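You operate a simulated robot arm through the tools that you are given. There is no shell and no other tool.

Carry out the task below with a simulated robot arm. There is one attempt and no reset: what you move stays moved.

TASK
Polish the tarnish off the gold coaster.
Fine: use the pad with polish from the teal tin, lay the lid on the wide sideboard top meanwhile, put the pad back and the lid on; leave the other coaster alone. Set down upright: polishing pad. What is to be rubbed or washed off counts as gone when no trace of it is left.

It is judged by the outcome, as a careful person would: the job done as asked, and still so three seconds after it is handed in. It fails if anything else is knocked over, pushed out of place, dropped, spilled or broken. A push-on lid holds only when it is set on centred and level and pressed home; a screw cap is set on level and turned clockwise until tight.

THE ROBOT
A 6-joint arm with a two-finger parallel gripper, fixed in place. Base frame: the origin is at the foot of the arm, x ahead of it, y to its left, z up; the work surface is at about z = 0.7. Lengths are in m, angles in rad, forces in N, time in s.
With the tool pointing down near the work surface it reaches from about 0.24 to 0.66 m from the base axis. Its first joint turns from -1.152 to 1.152 rad. Payload 2.9 kg.
Tool frame: the origin (TCP) lies between the finger pads and is the grasp point; the fingertips stand 0.03 m ahead of it; z points along the fingers, y is the line along which they close. The gripper opens to 0.11 m. The fingers are 0.02 m wide and 0.01 m thick; the gripper's body (0.048 by 0.112 m) begins 0.055 m behind the TCP.
Orientation is that of the tool frame in the base frame, as a unit quaternion [x, y, z, w]. With the fingers straight down and closing along the base's y, the tool's x points along the base's -x, its y along +y and its z along -z.

THE INTERFACE
- The arm moves only by the tool send_rows. Its argument "deltas" is text: rows parted by semicolons, each of 7 numbers parted by spaces: the turn, a rotation vector about the tool's x, y, z in units of 6 degrees (1.0 is 6 degrees), then the shift along the tool's x, y, z in units of 25 mm (1.0 is 25 mm), then the closure, from 0 (fully open) to 1 (shut). In form: rx ry rz dx dy dz fingers; .... A call has 1 to 20 rows; each row shifts and turns the commanded pose from where the row before left it, along the tool's axes as they then stand. A call with a number of a shift or a turn outside -1 to 1 is refused whole. Rows are played at 5 a second. More than 0.05 m and 0.15 rad between two rows, or a gripper value outside its range, and nothing of the call is played. Where a pose cannot be reached the arm comes as near as it can. A force on the tool above 40 N (or 10 N above the force at the start of the call, whichever is more), or a blocked arm, ends the call early, and 0.2 s more pass. The fingers move at their own pace (about 0.108 m/s each) and stop on an object; they squeeze with about 40 N. The grip force told is the motor's: it shows also when the fingers shut on nothing. Time passes only in rows, and 0.2 s behind the last, so rows that do not move let the fingers close. It gives the time, the measured TCP pose, the force on the tool (base axes), the opening and the grip force at its end, in the units of the frame above (readings bear some noise), with the torque about the TCP (base axes, N m) and any sound that the robot's microphone picked up, and new pictures: "views" is both (left out), scene, wrist or none.
- Cameras (640 x 400 px; columns grow to the right, rows downward): "scene" is fixed at [0.063, 0.4216, 1.3912]; the picture's right is [-0.87, -0.49, 0.00], its down [-0.24, 0.44, -0.87] and it looks along [0.42, -0.76, -0.50] (base axes); focal length 359 px, centre (320, 200). "wrist" rides on the gripper at [0.072, 0.017, -0.103] in the tool frame; the picture's right is [-0.23, 0.97, 0.00], its down [-0.76, -0.18, -0.62] and it looks along [-0.61, -0.14, 0.78] (tool axes); focal length 222 px, centre (320, 200). There is no depth. A picture from a camera that has moved, and an enlarged one, comes with that camera's place and axes in the base frame and with its lens.
- inspect(camera, box): a new picture of the part [left, top, right, bottom] of that camera's present view, enlarged. The clock stands still meanwhile.
- sign_off(): hands the job in; it is judged then, once.

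Nothing tells you positions but the pictures and the camera data. Unless the task says otherwise, let go and move clear before handing in.

The tools are called after "Call:" by a JSON object that holds its "api" and its "payload". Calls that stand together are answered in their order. send_rows: Moves the arm, as the interface text tells. Its arguments: {"type":"object","properties":{"deltas":{"type":"string"},"views":{"type":"string","enum":["both","scene","wrist","none"]}},"required":["deltas"]} The other tools are called the same way: inspect (camera, box) takes an enlarged picture of a part of a camera's view; sign_off () hands the job in.

At the start:

```text
t: 0.0
eef_pos: [0.3263, -0.2325, 1.0252]
orientation: [0.0, 1.0, 0.0, 0.0]
force: [-0.4, -0.3, 0.3]
torque: [0.03, 0.01, -0.03]
grip_width: 0.1099
finger_force: 0.2
```

scene: 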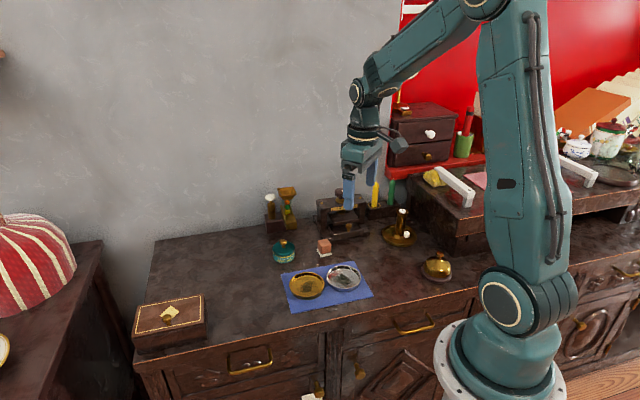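
wrist: 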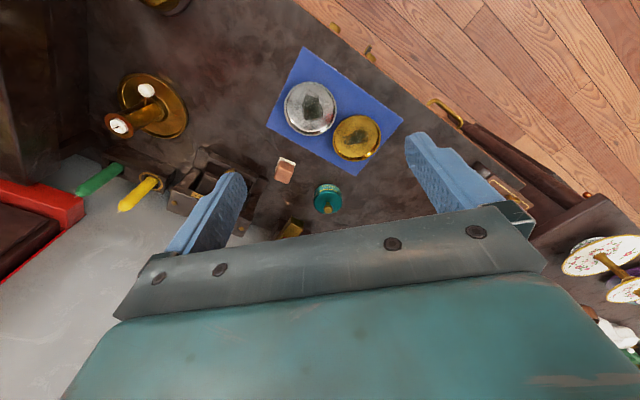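

I see two coasters on a blue cloth (one gold, one silver), a teal tin with a knob behind it, and a small pad with a pinkish top near them. I'll take enlarged pictures first to locate things.

Call:
{"api": "inspect", "payload": {"camera": "scene", "box": [250, 180, 410, 320]}}

Call:
{"api": "inspect", "payload": {"camera": "wrist", "box": [240, 40, 420, 240]}}

```text
2.86 times, centred on (330, 250) of scene
camera zoom: at [0.063, 0.4216, 1.3912], right [-0.87, -0.49, 0.0], down [-0.24, 0.44, -0.87], along [0.42, -0.76, -0.5], focal length 1025 px, centre (291, 57)
```

zoom: 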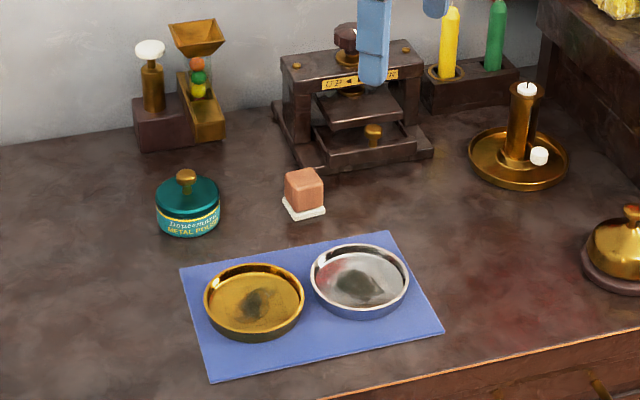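

```text
2.00 times, centred on (330, 140) of wrist
camera zoom: at [0.2532, -0.2142, 1.1285], right [0.23, 0.97, 0.0], down [0.76, -0.18, 0.62], along [0.61, -0.14, -0.78], focal length 444 px, centre (300, 320)
```

zoom: 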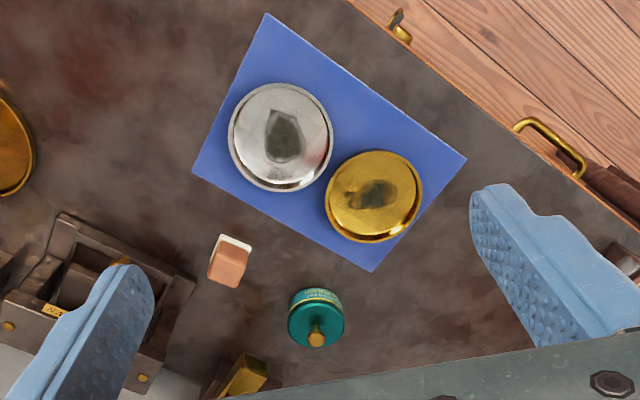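

The gold coaster is about (0.443, -0.187), the silver one about (0.369, -0.261), the tin near (0.568, -0.27) and the pad near (0.476, -0.345). I'll look closer at the tin, the pad and the coaster to get their sizes.

Call:
{"api": "inspect", "payload": {"camera": "scene", "box": [265, 230, 345, 280]}}

Call:
{"api": "inspect", "payload": {"camera": "scene", "box": [280, 255, 376, 315]}}

Call:
{"api": "inspect", "payload": {"camera": "wrist", "box": [260, 140, 356, 200]}}

Call:
{"api": "inspect", "payload": {"camera": "scene", "box": [120, 180, 440, 380]}}

```text
8.00 times, centred on (305, 255) of scene
camera zoom: at [0.063, 0.4216, 1.3912], right [-0.87, -0.49, 0.0], down [-0.24, 0.44, -0.87], along [0.42, -0.76, -0.5], focal length 2870 px, centre (440, -240)
```

zoom: 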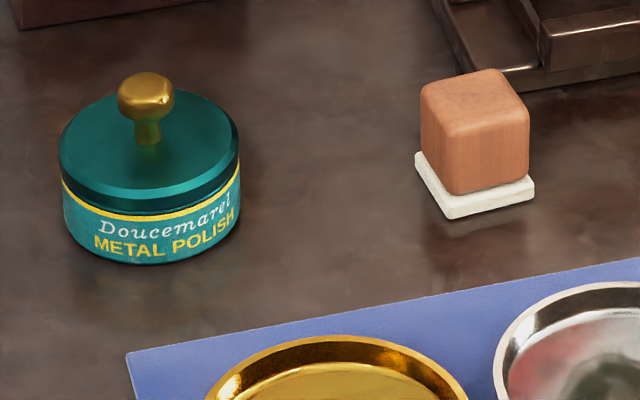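

```text
6.67 times, centred on (328, 285) of scene
camera zoom: at [0.063, 0.4216, 1.3912], right [-0.87, -0.49, 0.0], down [-0.24, 0.44, -0.87], along [0.42, -0.76, -0.5], focal length 2392 px, centre (267, -367)
```

zoom: 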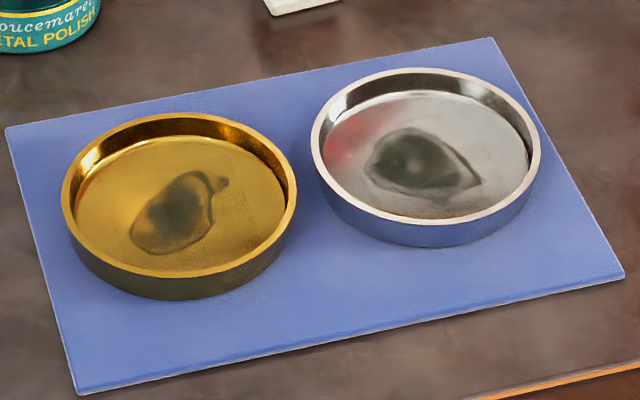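

```text
6.67 times, centred on (308, 170) of wrist
camera zoom: at [0.2532, -0.2142, 1.1285], right [0.23, 0.97, 0.0], down [0.76, -0.18, 0.62], along [0.61, -0.14, -0.78], focal length 1481 px, centre (400, 400)
```

zoom: 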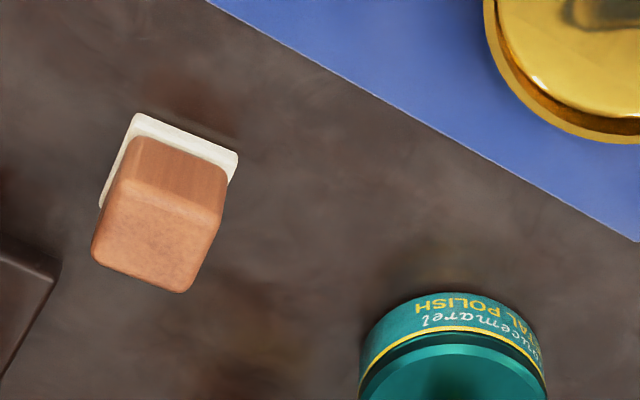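

```text
2.00 times, centred on (280, 280) of scene
camera zoom: at [0.063, 0.4216, 1.3912], right [-0.87, -0.49, 0.0], down [-0.24, 0.44, -0.87], along [0.42, -0.76, -0.5], focal length 718 px, centre (400, 40)
```

zoom: 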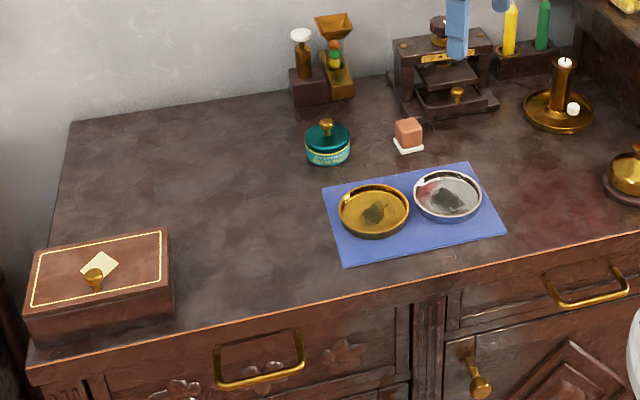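

The tin has a knobbed lid (top at about 0.73, knob top about 0.757). The pad is a wood block about 0.044 tall on a 0.035 felt square, turned about 45°. I'll turn the gripper 45° and come down a little to confirm this.

Call:
{"api": "send_rows", "payload": {"deltas": "0 0 1 0 0 0.3 0;0 0 1 0 0 0.3 0;0 0 1 0 0 0.3 0;0 0 1 0 0 0.3 0;0 0 1 0 0 0.3 0;0 0 1 0 0 0.3 0;0 0 1 0 0 0.3 0;0 0 0.5 0 0 0.3 0;0 0 0 -1 0.6 0 0;0 0 0 -1 0.6 0 0;0 0 0 -1 0.6 0 0;0 0 0 -1 0.6 0 0"}}

```text
t: 2.6
eef_pos: [0.4407, -0.2599, 0.9663]
orientation: [0.383, 0.924, 0.0, 0.0]
force: [-0.8, 0.2, 0.4]
torque: [-0.01, 0.02, 0.0]
grip_width: 0.1104
finger_force: 0.0
camera wrist: at [0.4003, -0.1956, 1.0683], right [0.85, 0.53, 0.0], down [0.41, -0.66, 0.62], along [0.33, -0.53, -0.78], focal length 222 px, centre (320, 200)
```

scene: 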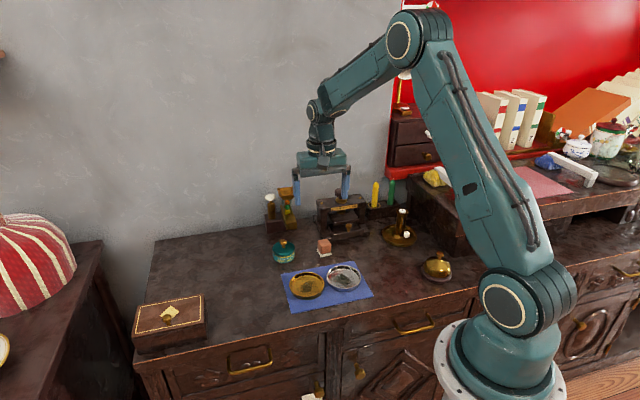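
wrist: 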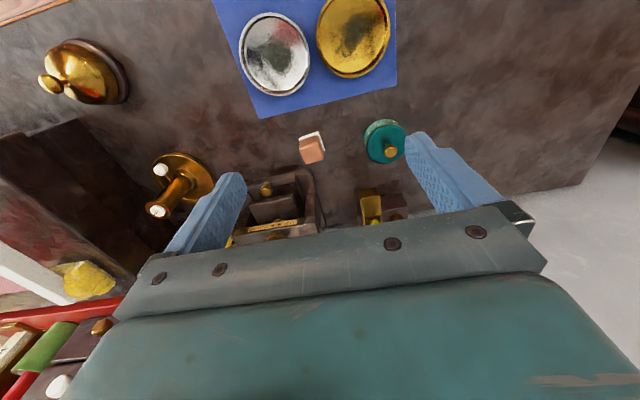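

The turn came out as expected and all the objects are in view. I'll zoom the wrist view to measure the tin and the pad.

Call:
{"api": "inspect", "payload": {"camera": "wrist", "box": [290, 100, 418, 180]}}

Call:
{"api": "inspect", "payload": {"camera": "wrist", "box": [210, 0, 402, 120]}}

```text
5.00 times, centred on (354, 140) of wrist
camera zoom: at [0.4003, -0.1956, 1.0683], right [0.85, 0.53, 0.0], down [0.41, -0.66, 0.62], along [0.33, -0.53, -0.78], focal length 1111 px, centre (150, 500)
```

zoom: 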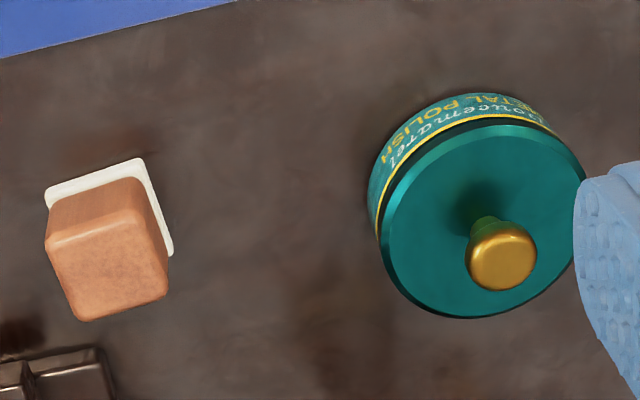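

```text
3.33 times, centred on (306, 60) of wrist
camera zoom: at [0.4003, -0.1956, 1.0683], right [0.85, 0.53, 0.0], down [0.41, -0.66, 0.62], along [0.33, -0.53, -0.78], focal length 740 px, centre (367, 667)
```

zoom: 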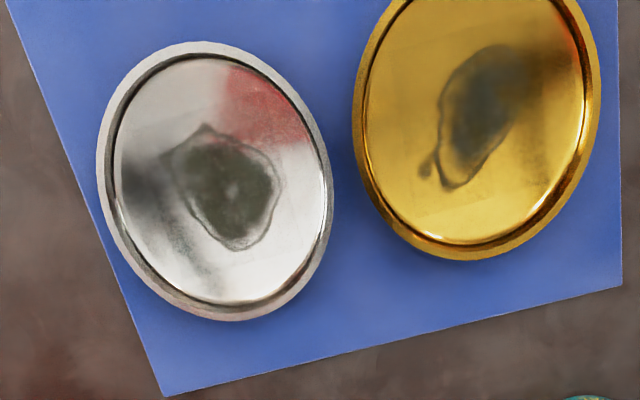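

The lid centre measures about (0.574, -0.271). I'll move to just above the knob and check the alignment.

Call:
{"api": "send_rows", "payload": {"deltas": "0 0 0 -0.68 0.577 0.9 0;0 0 0 -0.68 0.577 0.9 0;0 0 0 -0.68 0.577 0.9 0;0 0 0 -0.68 0.577 0.9 0;0 0 0 -0.68 0.577 0.9 0;0 0 0 -0.68 0.577 0.9 0;0 0 0 0 0 0 0"}}

```text
t: 4.2
eef_pos: [0.573, -0.2706, 0.8302]
orientation: [0.382, 0.924, 0.0, 0.0]
force: [-0.3, 1.0, 0.6]
torque: [0.02, 0.01, 0.02]
grip_width: 0.1098
finger_force: 0.0
camera wrist: at [0.5334, -0.2063, 0.9329], right [0.85, 0.53, 0.0], down [0.41, -0.66, 0.62], along [0.33, -0.53, -0.78], focal length 222 px, centre (320, 200)
```

scene: 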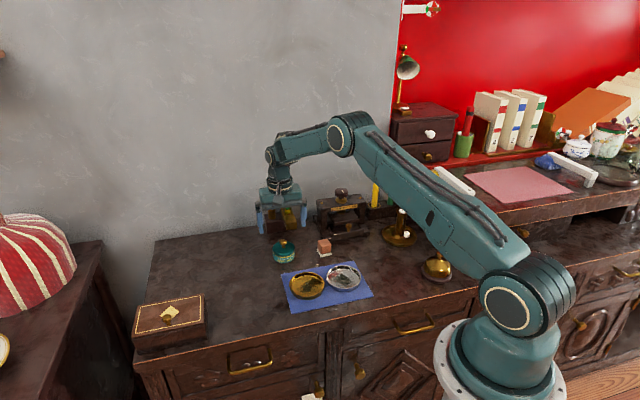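
wrist: 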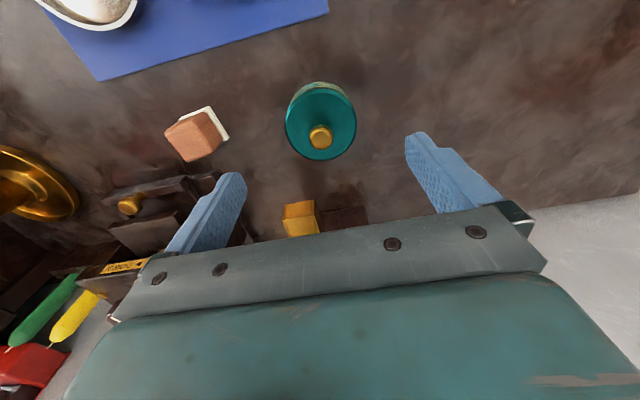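

Call:
{"api": "inspect", "payload": {"camera": "wrist", "box": [272, 70, 368, 170]}}

Call:
{"api": "inspect", "payload": {"camera": "scene", "box": [240, 180, 336, 280]}}

```text
4.00 times, centred on (320, 120) of wrist
camera zoom: at [0.5334, -0.2063, 0.9329], right [0.85, 0.53, 0.0], down [0.41, -0.66, 0.62], along [0.33, -0.53, -0.78], focal length 888 px, centre (320, 520)
```

zoom: 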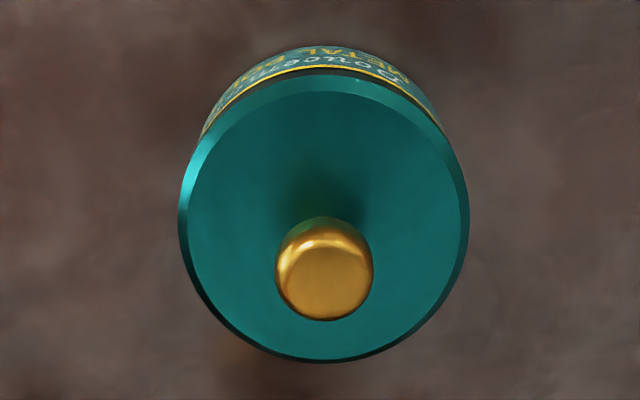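

```text
4.00 times, centred on (288, 230) of scene
camera zoom: at [0.063, 0.4216, 1.3912], right [-0.87, -0.49, 0.0], down [-0.24, 0.44, -0.87], along [0.42, -0.76, -0.5], focal length 1435 px, centre (448, 80)
```

zoom: 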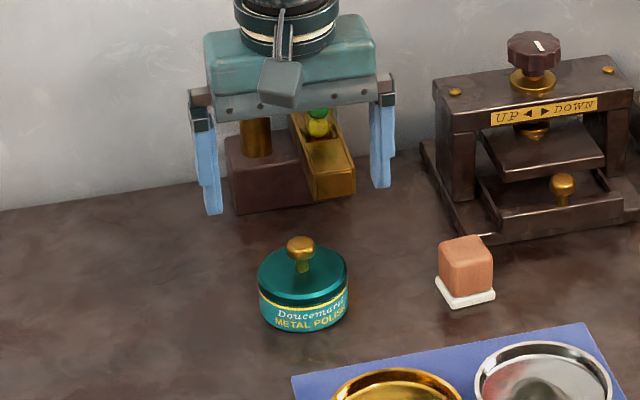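

The gripper is centred over the knob to within about a millimetre. I'll come down around the knob and close on it.

Call:
{"api": "send_rows", "payload": {"deltas": "0 0 0 0 0 0.5 0.4;0 0 0 0 0 0.6 0.5;0 0 0 0 0 0.6 0.5;0 0 0 0 0 0.5 0.5;0 0 0 0 0 0.2 0.5;0 0 0 0 0 0 0.5"}}

```text
t: 5.6
eef_pos: [0.5735, -0.2711, 0.7702]
orientation: [0.383, 0.924, 0.0, 0.0]
force: [0.2, -0.1, -0.1]
torque: [-0.01, -0.04, 0.01]
grip_width: 0.0549
finger_force: 0.0
camera wrist: at [0.5331, -0.2073, 0.8735], right [0.85, 0.53, 0.0], down [0.41, -0.66, 0.62], along [0.33, -0.53, -0.78], focal length 222 px, centre (320, 200)
```

scene: 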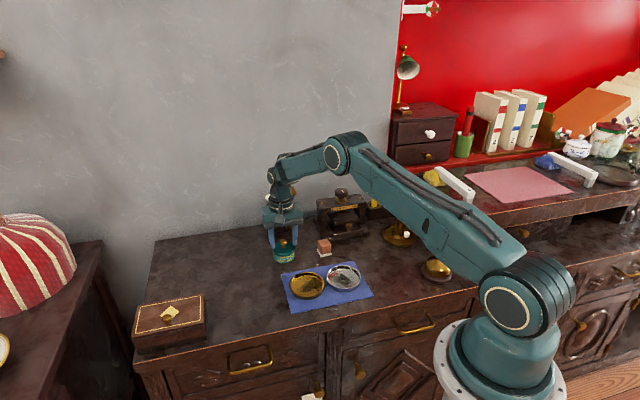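
wrist: 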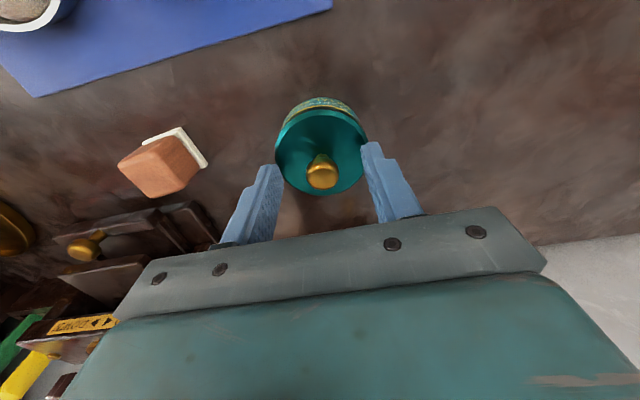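

Call:
{"api": "inspect", "payload": {"camera": "wrist", "box": [230, 80, 422, 230]}}

Call:
{"api": "inspect", "payload": {"camera": "scene", "box": [252, 200, 332, 270]}}

```text
2.67 times, centred on (326, 155) of wrist
camera zoom: at [0.5331, -0.2073, 0.8735], right [0.85, 0.53, 0.0], down [0.41, -0.66, 0.62], along [0.33, -0.53, -0.78], focal length 592 px, centre (304, 320)
```

zoom: 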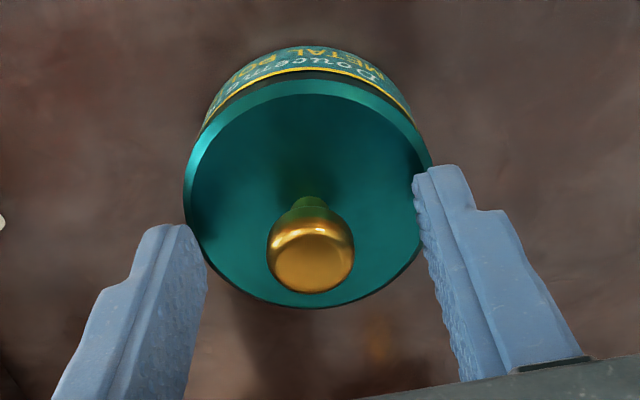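

```text
5.71 times, centred on (292, 235) of scene
camera zoom: at [0.063, 0.4216, 1.3912], right [-0.87, -0.49, 0.0], down [-0.24, 0.44, -0.87], along [0.42, -0.76, -0.5], focal length 2050 px, centre (480, 0)
```

zoom: 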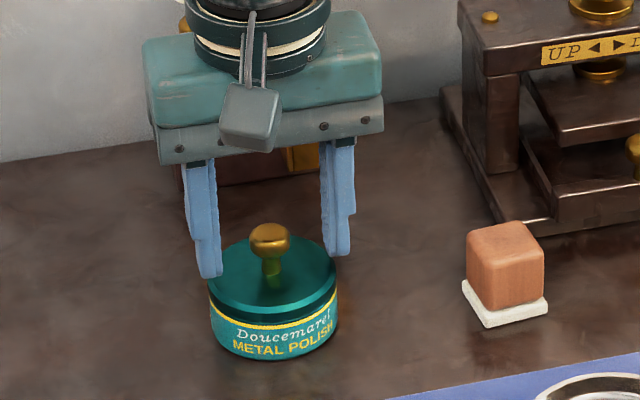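

The fingers straddle the knob. I'll nudge about 2 mm to centre and then close on it.

Call:
{"api": "send_rows", "payload": {"deltas": "0 0 0 0.06 0.05 0 0.5;0 0 0 0 0 0 0.7;0 0 0 0 0 0 0.8;0 0 0 0 0 0 1;0 0 0 0 0 0 1;0 0 0 0 0 0 1"}}

```text
t: 7.0
eef_pos: [0.5734, -0.2693, 0.772]
orientation: [0.383, 0.924, 0.0, 0.0]
force: [0.5, 0.7, 1.6]
torque: [-0.03, 0.01, 0.0]
grip_width: 0.0194
finger_force: 39.9
heard: snap
camera wrist: at [0.5327, -0.2051, 0.8737], right [0.85, 0.53, 0.0], down [0.41, -0.66, 0.62], along [0.33, -0.53, -0.78], focal length 222 px, centre (320, 200)
```

scene: 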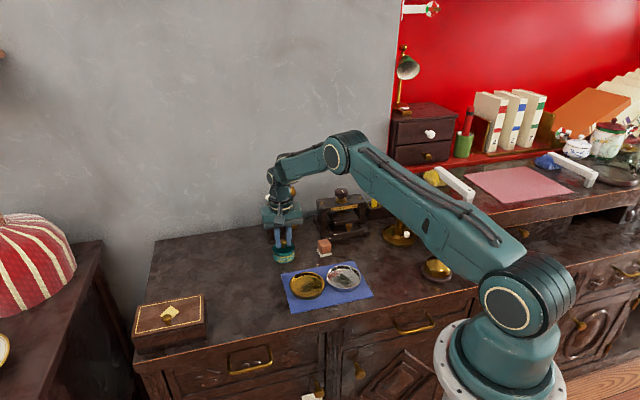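
wrist: 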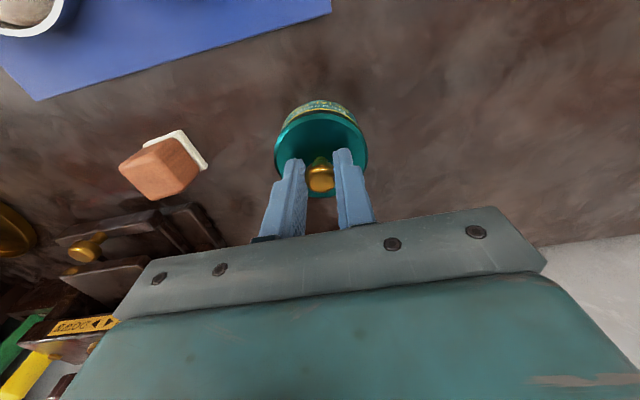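

I heard a snap and the grip is holding at 0.0194 m, so the lid may have popped free. I'll lift a little and look.

Call:
{"api": "send_rows", "payload": {"deltas": "0 0 0 0 0 -0.1 1;0 0 0 0 0 -0.2 1;0 0 0 0 0 -0.3 1;0 0 0 0 0 0 1"}}

Call:
{"api": "inspect", "payload": {"camera": "scene", "box": [252, 200, 332, 270]}}

```text
t: 8.0
eef_pos: [0.5735, -0.2694, 0.7865]
orientation: [0.383, 0.924, 0.001, 0.0]
force: [0.2, 0.0, -0.5]
torque: [-0.04, -0.02, -0.02]
grip_width: 0.0191
finger_force: 40.1
camera wrist: at [0.5327, -0.2056, 0.8888], right [0.85, 0.53, 0.0], down [0.41, -0.66, 0.62], along [0.33, -0.53, -0.78], focal length 222 px, centre (320, 200)
```

scene: 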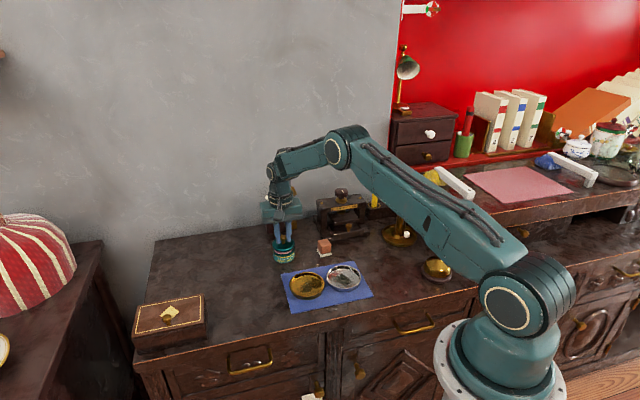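
wrist: 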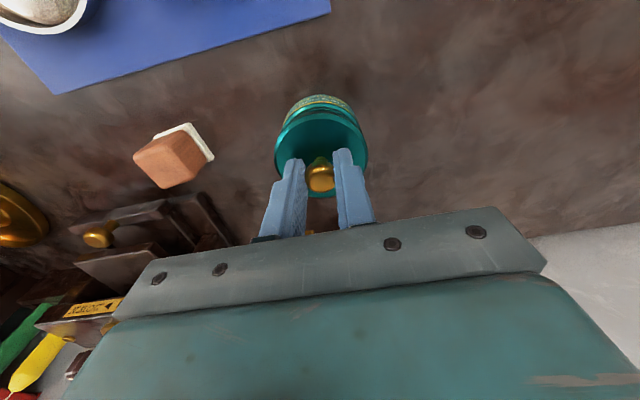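

```text
5.71 times, centred on (292, 235) of scene
camera zoom: at [0.063, 0.4216, 1.3912], right [-0.87, -0.49, 0.0], down [-0.24, 0.44, -0.87], along [0.42, -0.76, -0.5], focal length 2050 px, centre (480, 0)
```

zoom: 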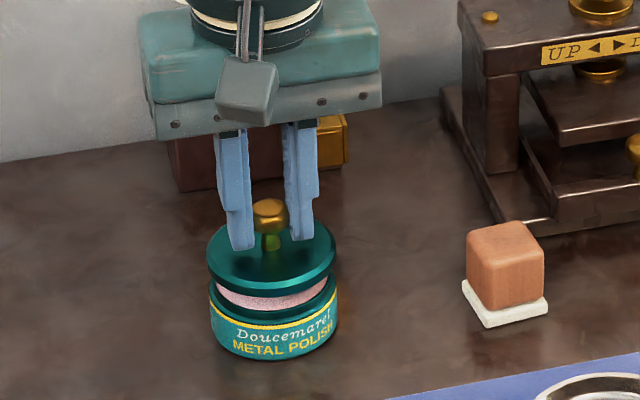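

The lid is off cleanly; the tin stayed put and shows pink polish near its rim. I'll carry the lid to a free spot on the sideboard at about (0.59, -0.15).

Call:
{"api": "send_rows", "payload": {"deltas": "0 0 0 0 0 -0.5 1;0 0 0 0 0 -0.7 1;0 0 0 0 0 -0.8 1;0 0 0 0.4 0.5 0 1;0 0 0 0.7 0.9 0 1;0 0 0 0.7 0.95 0 1;0 0 0 0.7 0.9 0 1;0 0 0 0.41 0.59 0 1;0 0 0 0 0 0.5 1;0 0 0 0 0 0.8 1;0 0 0 0 0 0.7 1;0 0 0 0 0 0.5 1;0 0 0 0 0 0.3 1;0 0 0 0 0 0 1"}}

Call:
{"api": "inspect", "payload": {"camera": "scene", "box": [220, 200, 332, 280]}}

```text
t: 11.0
eef_pos: [0.5896, -0.1488, 0.7666]
orientation: [0.383, 0.924, 0.001, 0.001]
force: [0.1, -0.5, 0.1]
torque: [0.0, 0.02, -0.02]
grip_width: 0.019
finger_force: 40.0
camera wrist: at [0.5492, -0.0855, 0.8692], right [0.85, 0.53, 0.0], down [0.41, -0.66, 0.62], along [0.33, -0.53, -0.78], focal length 222 px, centre (320, 200)
```

scene: 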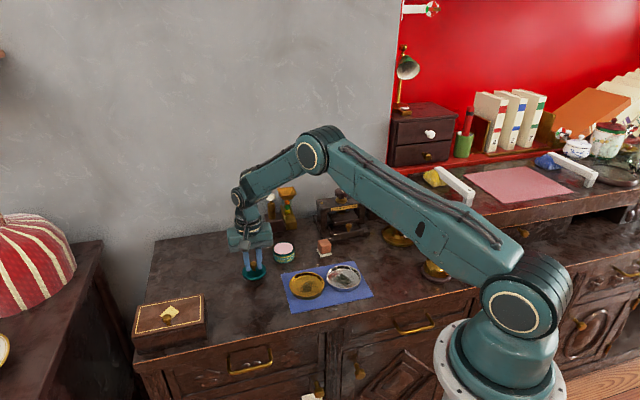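
wrist: 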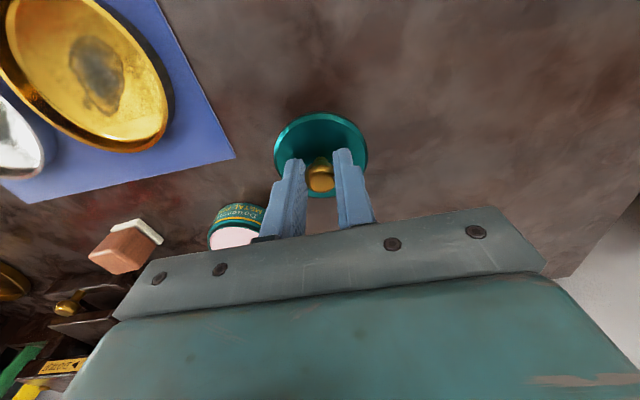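

```text
5.00 times, centred on (276, 240) of scene
camera zoom: at [0.063, 0.4216, 1.3912], right [-0.87, -0.49, 0.0], down [-0.24, 0.44, -0.87], along [0.42, -0.76, -0.5], focal length 1794 px, centre (540, 0)
```

zoom: 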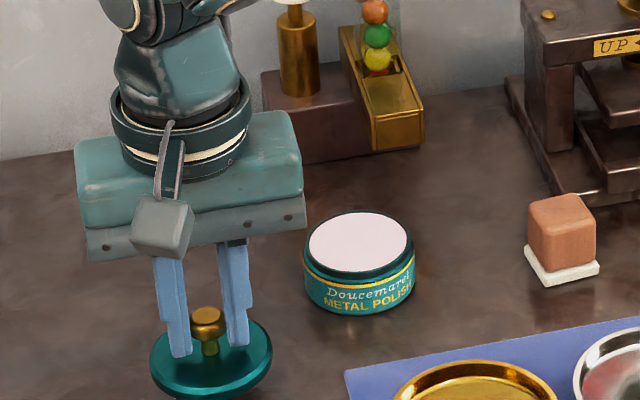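

The lid hangs about 1 cm above the sideboard. I'll lower it in small steps and watch the force.

Call:
{"api": "send_rows", "payload": {"deltas": "0 0 0 0 0 0.1 1;0 0 0 0 0 0.1 1;0 0 0 0 0 0.1 1;0 0 0 0 0 0 1", "views": "none"}}

Call:
{"api": "inspect", "payload": {"camera": "scene", "box": [228, 235, 278, 290]}}

```text
t: 12.0
eef_pos: [0.5886, -0.1496, 0.759]
orientation: [0.383, 0.924, 0.0, 0.0]
force: [0.4, -0.6, 0.2]
torque: [-0.03, 0.05, -0.01]
grip_width: 0.0194
finger_force: 40.1
```

```text
7.27 times, centred on (253, 262) of scene
camera zoom: at [0.063, 0.4216, 1.3912], right [-0.87, -0.49, 0.0], down [-0.24, 0.44, -0.87], along [0.42, -0.76, -0.5], focal length 2609 px, centre (807, -254)
```

zoom: 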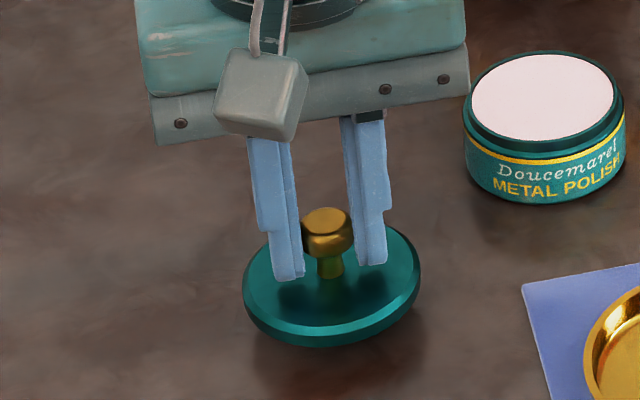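

The lid is nearly down and looks slightly tilted in the grip. I'll lower it further until it touches.

Call:
{"api": "send_rows", "payload": {"deltas": "0 0 0 0 0 0.1 1;0 0 0 0 0 0.06 1;0 0 0 0 0 0.06 1;0 0 0 0 0 0 1", "views": "none"}}

Call:
{"api": "inspect", "payload": {"camera": "scene", "box": [228, 235, 278, 290]}}

Call:
{"api": "inspect", "payload": {"camera": "wrist", "box": [230, 80, 422, 230]}}

```text
t: 13.0
eef_pos: [0.5894, -0.1495, 0.7531]
orientation: [0.382, 0.924, 0.0, 0.0]
force: [-0.4, 0.6, -0.4]
torque: [0.01, 0.02, 0.0]
grip_width: 0.0192
finger_force: 40.0
```

```text
7.27 times, centred on (253, 262) of scene
camera zoom: at [0.063, 0.4216, 1.3912], right [-0.87, -0.49, 0.0], down [-0.24, 0.44, -0.87], along [0.42, -0.76, -0.5], focal length 2609 px, centre (807, -254)
```

zoom: 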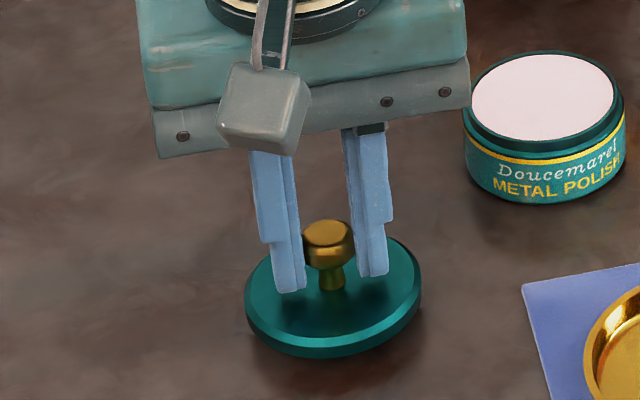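

```text
2.67 times, centred on (326, 155) of wrist
camera zoom: at [0.549, -0.0858, 0.8555], right [0.85, 0.53, 0.0], down [0.41, -0.66, 0.62], along [0.33, -0.53, -0.78], focal length 592 px, centre (304, 320)
```

zoom: 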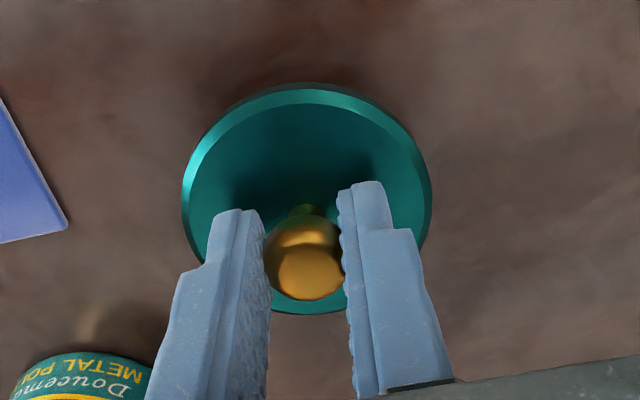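

Call:
{"api": "send_rows", "payload": {"deltas": "0 0 0 0 0 0.05 1;0 0 0 0 0 0.05 1;0 0 0 0 0 0.05 1;0 0 0 0 0 0 1", "views": "none"}}

```text
t: 14.0
eef_pos: [0.5904, -0.1503, 0.7487]
orientation: [0.382, 0.924, 0.001, 0.0]
force: [0.8, -0.3, 0.0]
torque: [0.01, 0.0, 0.02]
grip_width: 0.0189
finger_force: 40.3
```

Call:
{"api": "send_rows", "payload": {"deltas": "0 0 0 0 0 0.05 1;0 0 0 0 0 0.05 1;0 0 0 0 0 0.05 1;0 0 0 0 0 0 1", "views": "none"}}

Call:
{"api": "inspect", "payload": {"camera": "scene", "box": [228, 235, 278, 290]}}

```text
t: 15.0
eef_pos: [0.5894, -0.1503, 0.7447]
orientation: [0.383, 0.924, 0.001, -0.001]
force: [0.4, 0.0, -0.7]
torque: [-0.01, 0.0, -0.02]
grip_width: 0.0189
finger_force: 39.6
```

```text
7.27 times, centred on (253, 262) of scene
camera zoom: at [0.063, 0.4216, 1.3912], right [-0.87, -0.49, 0.0], down [-0.24, 0.44, -0.87], along [0.42, -0.76, -0.5], focal length 2609 px, centre (807, -254)
```

zoom: 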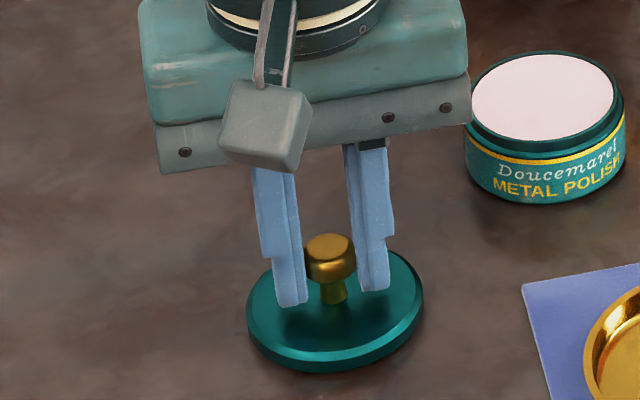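

Call:
{"api": "send_rows", "payload": {"deltas": "0 0 0 0 0 0.04 1;0 0 0 0 0 0.04 1;0 0 0 0 0 0.04 1;0 0 0 0 0 0 1", "views": "none"}}

Call:
{"api": "inspect", "payload": {"camera": "scene", "box": [228, 235, 278, 290]}}

```text
t: 16.0
eef_pos: [0.59, -0.1487, 0.7433]
orientation: [0.383, 0.924, 0.0, 0.001]
force: [0.0, -0.5, -0.3]
torque: [-0.01, 0.01, -0.02]
grip_width: 0.019
finger_force: 40.0
```

```text
7.27 times, centred on (253, 262) of scene
camera zoom: at [0.063, 0.4216, 1.3912], right [-0.87, -0.49, 0.0], down [-0.24, 0.44, -0.87], along [0.42, -0.76, -0.5], focal length 2609 px, centre (807, -254)
```

zoom: 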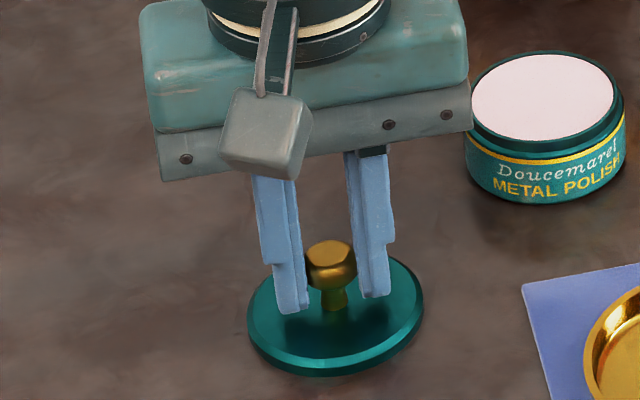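

Call:
{"api": "send_rows", "payload": {"deltas": "0 0 0 0 0 0.04 1;0 0 0 0 0 0.04 1;0 0 0 0 0 0.04 1;0 0 0 0 0 0 1", "views": "none"}}

Call:
{"api": "inspect", "payload": {"camera": "scene", "box": [228, 235, 278, 290]}}

```text
t: 17.0
eef_pos: [0.5896, -0.1497, 0.7397]
orientation: [0.383, 0.924, 0.0, 0.0]
force: [0.3, -0.1, 0.1]
torque: [-0.03, 0.01, 0.0]
grip_width: 0.0189
finger_force: 40.1
```

```text
7.27 times, centred on (253, 262) of scene
camera zoom: at [0.063, 0.4216, 1.3912], right [-0.87, -0.49, 0.0], down [-0.24, 0.44, -0.87], along [0.42, -0.76, -0.5], focal length 2609 px, centre (807, -254)
```

zoom: 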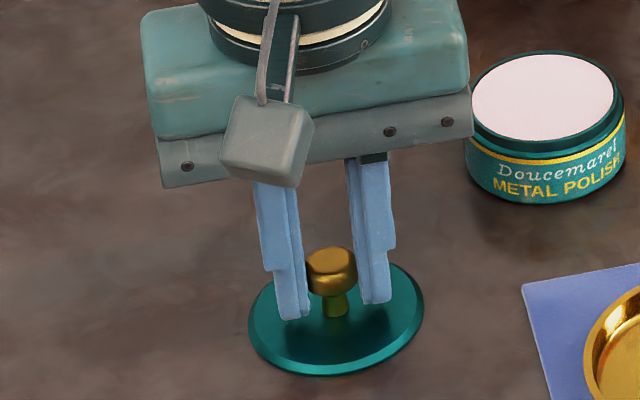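

The front edge of the lid seems to touch now, and the lid is pivoting level in the grip. I'll keep going in small steps.

Call:
{"api": "send_rows", "payload": {"deltas": "0 0 0 0 0 0.04 1;0 0 0 0 0 0.04 1;0 0 0 0 0 0 1", "views": "none"}}

Call:
{"api": "inspect", "payload": {"camera": "scene", "box": [228, 235, 278, 290]}}

```text
t: 17.8
eef_pos: [0.5897, -0.1484, 0.7396]
orientation: [0.383, 0.924, 0.0, 0.002]
force: [-4.6, 2.8, 13.6]
torque: [0.06, 0.17, -0.03]
grip_width: 0.0192
finger_force: 39.5
```

```text
7.27 times, centred on (253, 262) of scene
camera zoom: at [0.0626, 0.4217, 1.3912], right [-0.87, -0.49, 0.0], down [-0.24, 0.44, -0.87], along [0.42, -0.76, -0.5], focal length 2609 px, centre (807, -254)
```

zoom: 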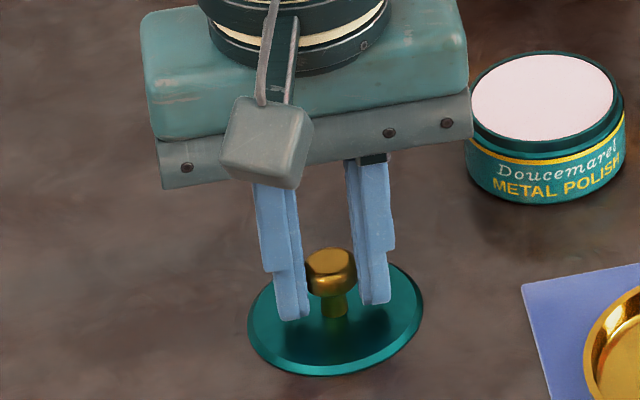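

The lid is down (13.6 N contact). I'll relax the push, open the fingers and rise.

Call:
{"api": "send_rows", "payload": {"deltas": "0 0 0 0 0 -0.1 1;0 0 0 0 0 0 0.75;0 0 0 0 0 0 0.6;0 0 0 0 0 0 0.5;0 0 0 0 0 -0.4 0.5;0 0 0 0 0 -0.8 0.5;0 0 0 0 0 -1 0.5;0 0 0 0 0 -1 0.5;0 0 0 0 0 0 0.5"}}

Call:
{"api": "inspect", "payload": {"camera": "scene", "box": [228, 235, 308, 290]}}

```text
t: 19.8
eef_pos: [0.5893, -0.1491, 0.8197]
orientation: [0.383, 0.924, 0.0, 0.0]
force: [0.1, -0.3, 1.3]
torque: [0.02, 0.0, 0.0]
grip_width: 0.055
finger_force: 0.0
camera wrist: at [0.5487, -0.0862, 0.9228], right [0.85, 0.53, 0.0], down [0.41, -0.66, 0.62], along [0.33, -0.53, -0.78], focal length 222 px, centre (320, 200)
```

scene: 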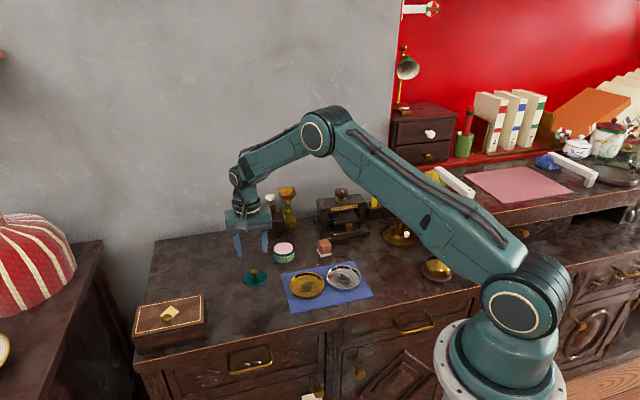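
wrist: 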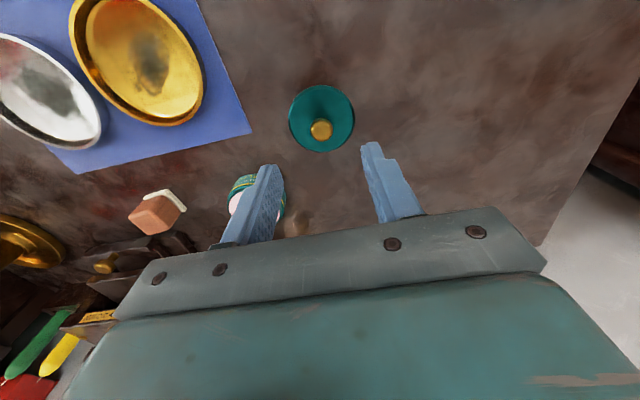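

```text
7.27 times, centred on (268, 262) of scene
camera zoom: at [0.063, 0.4216, 1.3912], right [-0.87, -0.49, 0.0], down [-0.24, 0.44, -0.87], along [0.42, -0.76, -0.5], focal length 2609 px, centre (698, -254)
```

zoom: 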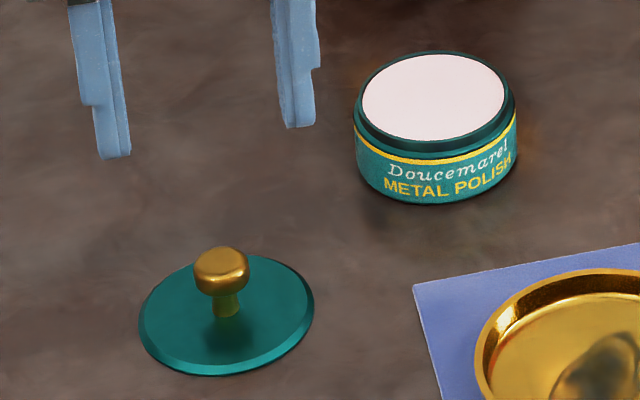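

The lid lies flat on the sideboard. Next I'll move above the pad at about (0.4745, -0.341) and align the gripper with its sides.

Call:
{"api": "send_rows", "payload": {"deltas": "0 0 0 0 0 -0.6 0.4;0 0 0 -0.242 -0.5 -0.6 0.4;0 0 0 -0.242 -0.98 -0.5 0.4;0 0 0 -0.242 -1 0 0.4;0 0 0 -0.242 -1 0 0.4;0 0 0 -0.242 -1 0 0.4;0 0 0 -0.242 -1 0 0.4;0 0 0 -0.242 -1 0 0.4;0 0 0 -0.242 -1 0 0.4;0 0 0 -0.244 -1 0 0.4;0 0 -0.83 0 -0.2 0 0.4;0 0 0 0 0 0 0.4"}}

Call:
{"api": "inspect", "payload": {"camera": "wrist", "box": [250, 70, 410, 200]}}

```text
t: 22.4
eef_pos: [0.4739, -0.3413, 0.8632]
orientation: [0.343, 0.94, 0.0, 0.0]
force: [0.6, 0.3, 0.3]
torque: [0.02, 0.02, -0.01]
grip_width: 0.066
finger_force: 0.0
camera wrist: at [0.428, -0.2816, 0.9656], right [0.8, 0.6, 0.0], down [0.47, -0.63, 0.62], along [0.37, -0.5, -0.78], focal length 222 px, centre (320, 200)
```

scene: 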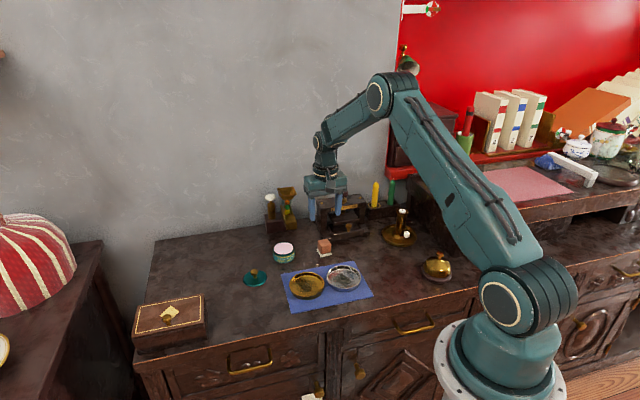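
wrist: 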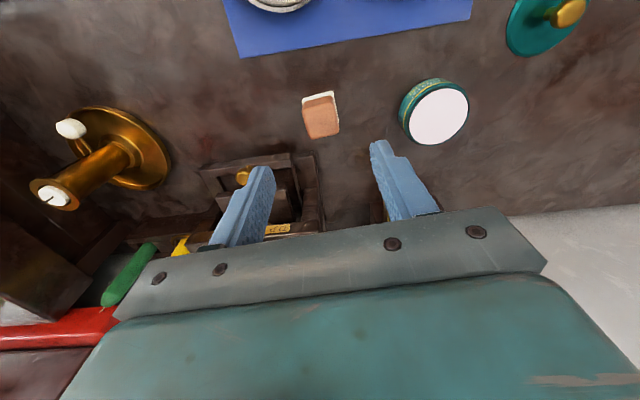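

```text
3.08 times, centred on (330, 135) of wrist
camera zoom: at [0.428, -0.2816, 0.9656], right [0.8, 0.6, 0.0], down [0.47, -0.63, 0.62], along [0.37, -0.5, -0.78], focal length 684 px, centre (289, 400)
```

zoom: 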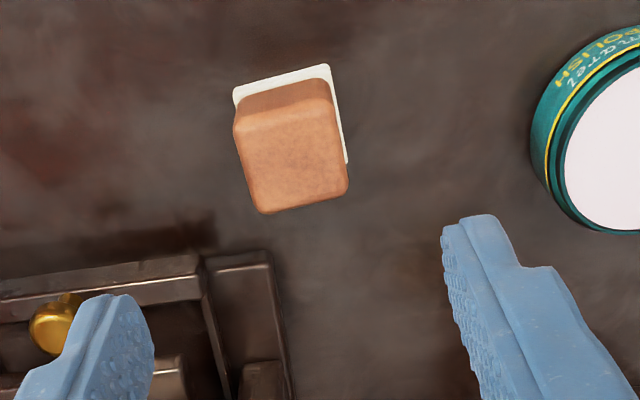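

The pad sits at about (0.475, -0.3425), sides at 51°. I'll correct slightly, descend around it, and look before closing.

Call:
{"api": "send_rows", "payload": {"deltas": "0 0 -0.18 -0.07 0 0.4 0.4;0 0 0 0 0 0.8 0.4;0 0 0 0 0 0.8 0.4;0 0 0 0 0 0.8 0.4;0 0 0 0 0 0.4 0.4;0 0 0 0 0 0 0.4"}}

Call:
{"api": "inspect", "payload": {"camera": "wrist", "box": [230, 70, 410, 220]}}

Call:
{"api": "inspect", "payload": {"camera": "scene", "box": [288, 200, 368, 270]}}

```text
t: 23.8
eef_pos: [0.4748, -0.3431, 0.7832]
orientation: [0.332, 0.943, 0.0, -0.001]
force: [-0.4, -0.2, 0.1]
torque: [0.02, 0.02, 0.01]
grip_width: 0.0659
finger_force: 0.1
camera wrist: at [0.4287, -0.2832, 0.8851], right [0.79, 0.61, 0.0], down [0.48, -0.62, 0.62], along [0.38, -0.49, -0.78], focal length 222 px, centre (320, 200)
```

scene: 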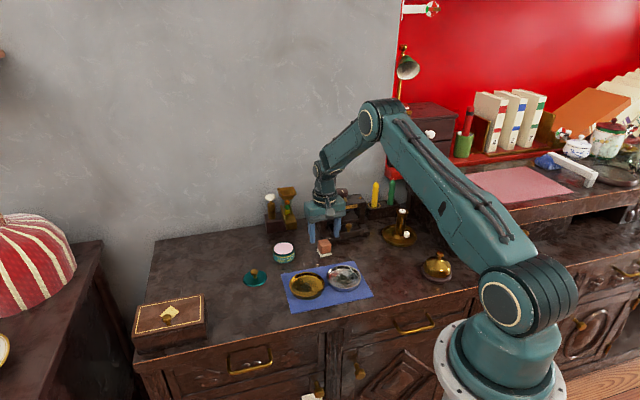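
wrist: 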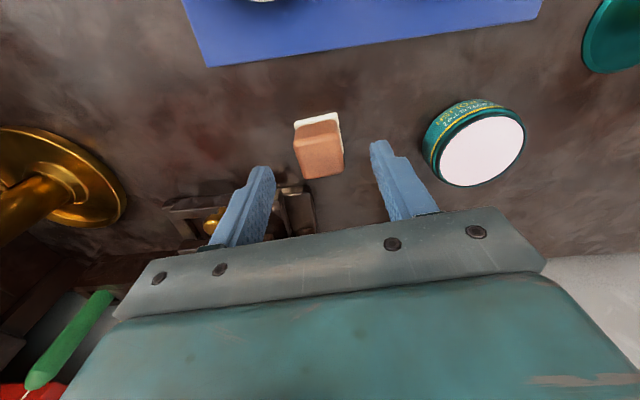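

```text
2.67 times, centred on (320, 145) of wrist
camera zoom: at [0.4287, -0.2832, 0.8851], right [0.79, 0.61, 0.0], down [0.48, -0.62, 0.62], along [0.38, -0.49, -0.78], focal length 592 px, centre (320, 347)
```

zoom: 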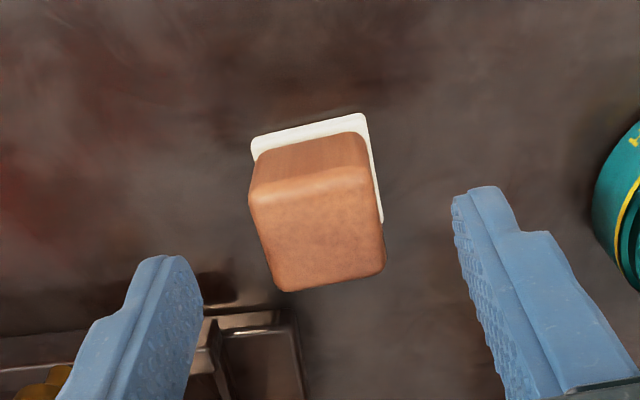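

```text
5.71 times, centred on (328, 235) of scene
camera zoom: at [0.063, 0.4216, 1.3912], right [-0.87, -0.49, 0.0], down [-0.24, 0.44, -0.87], along [0.42, -0.76, -0.5], focal length 2050 px, centre (274, 0)
```

zoom: 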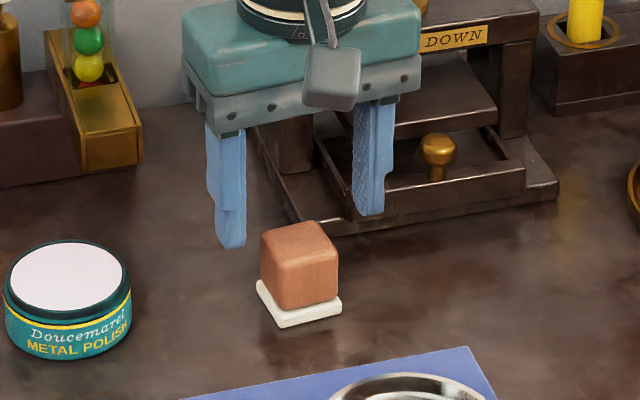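

Alignment with the pad is good. I'll descend to z≈0.752 and close on the wood block.

Call:
{"api": "send_rows", "payload": {"deltas": "0 0 0 0 0 0.6 0.4;0 0 0 0 0 0.55 0.4;0 0 0 0 0 0 0.5;0 0 0 0 0 0 0.6;0 0 0 0 0 0 0.7;0 0 0 0 0 0 0.8;0 0 0 0 0 0 1;0 0 0 0 0 0 1"}}

Call:
{"api": "inspect", "payload": {"camera": "scene", "box": [288, 200, 368, 270]}}

```text
t: 25.6
eef_pos: [0.4745, -0.3422, 0.7528]
orientation: [0.333, 0.943, 0.0, 0.0]
force: [0.0, -0.2, 0.5]
torque: [0.03, -0.04, 0.05]
grip_width: 0.0328
finger_force: 40.0
camera wrist: at [0.4287, -0.2832, 0.8566], right [0.79, 0.61, 0.0], down [0.48, -0.62, 0.62], along [0.38, -0.49, -0.78], focal length 222 px, centre (320, 200)
```

scene: 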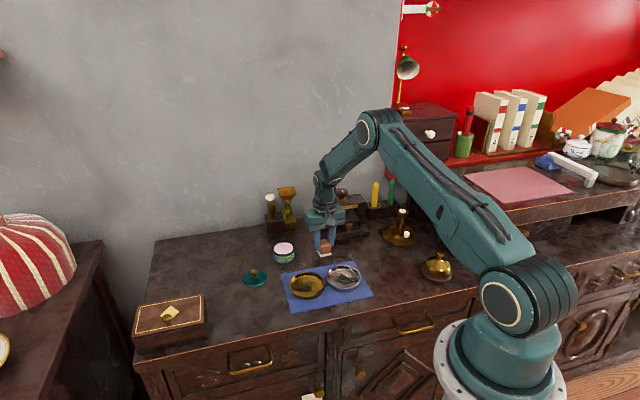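
wrist: 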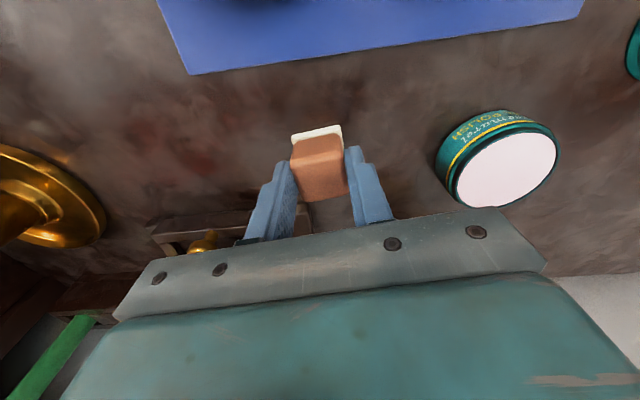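

```text
5.71 times, centred on (328, 235) of scene
camera zoom: at [0.063, 0.4216, 1.3912], right [-0.87, -0.49, 0.0], down [-0.24, 0.44, -0.87], along [0.42, -0.76, -0.5], focal length 2050 px, centre (274, 0)
```

zoom: 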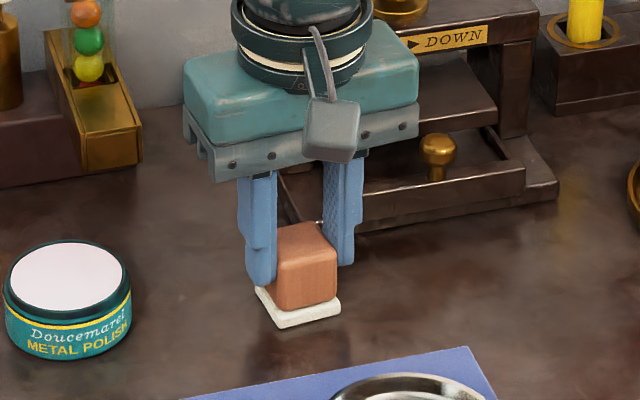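

The pad is gripped (0.033 m). I'll lift it, carry it over the open tin and check.

Call:
{"api": "send_rows", "payload": {"deltas": "0 0 0 0 0 -0.3 1;0 0 0 0 0 -0.7 1;0 0 0 0 0 -1 1;0 0 0 0 0 -1 1;0 0 0 -0.15 0.5 0 1;0 0 0 -0.26 1 0 1;0 0 0 -0.26 1 0 1;0 0 0 -0.26 1 0 1;0 0 0 -0.26 0.9 0 1;0 0 0 -0.07 0.35 0 1;0 0 0 0 0 0 1"}}

Call:
{"api": "inspect", "payload": {"camera": "scene", "box": [245, 190, 345, 270]}}

Call:
{"api": "inspect", "payload": {"camera": "wrist", "box": [230, 70, 410, 220]}}

```text
t: 28.0
eef_pos: [0.5751, -0.2707, 0.8278]
orientation: [0.334, 0.942, -0.001, 0.0]
force: [-0.3, 0.9, -0.3]
torque: [-0.03, 0.01, 0.03]
grip_width: 0.0326
finger_force: 40.1
camera wrist: at [0.5283, -0.211, 0.931], right [0.79, 0.61, 0.0], down [0.48, -0.62, 0.62], along [0.38, -0.49, -0.78], focal length 222 px, centre (320, 200)
```

scene: 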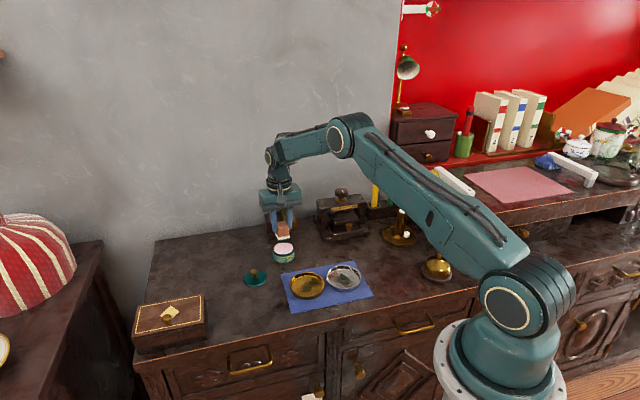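
wrist: 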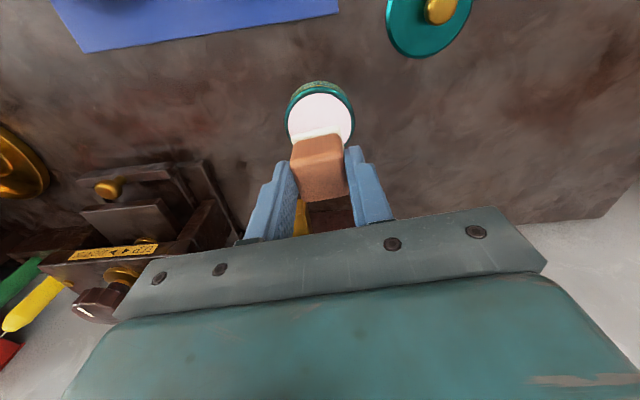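

```text
5.00 times, centred on (295, 230) of scene
camera zoom: at [0.063, 0.4216, 1.3912], right [-0.87, -0.49, 0.0], down [-0.24, 0.44, -0.87], along [0.42, -0.76, -0.5], focal length 1794 px, centre (445, 50)
```

zoom: 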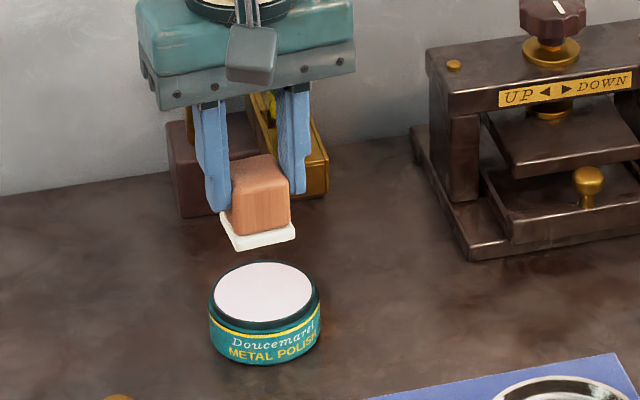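

```text
2.67 times, centred on (320, 145) of wrist
camera zoom: at [0.5283, -0.211, 0.931], right [0.79, 0.61, 0.0], down [0.48, -0.62, 0.62], along [0.38, -0.49, -0.78], focal length 592 px, centre (320, 347)
```

zoom: 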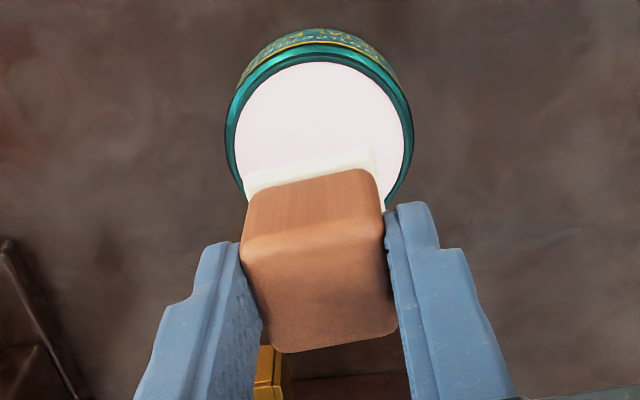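

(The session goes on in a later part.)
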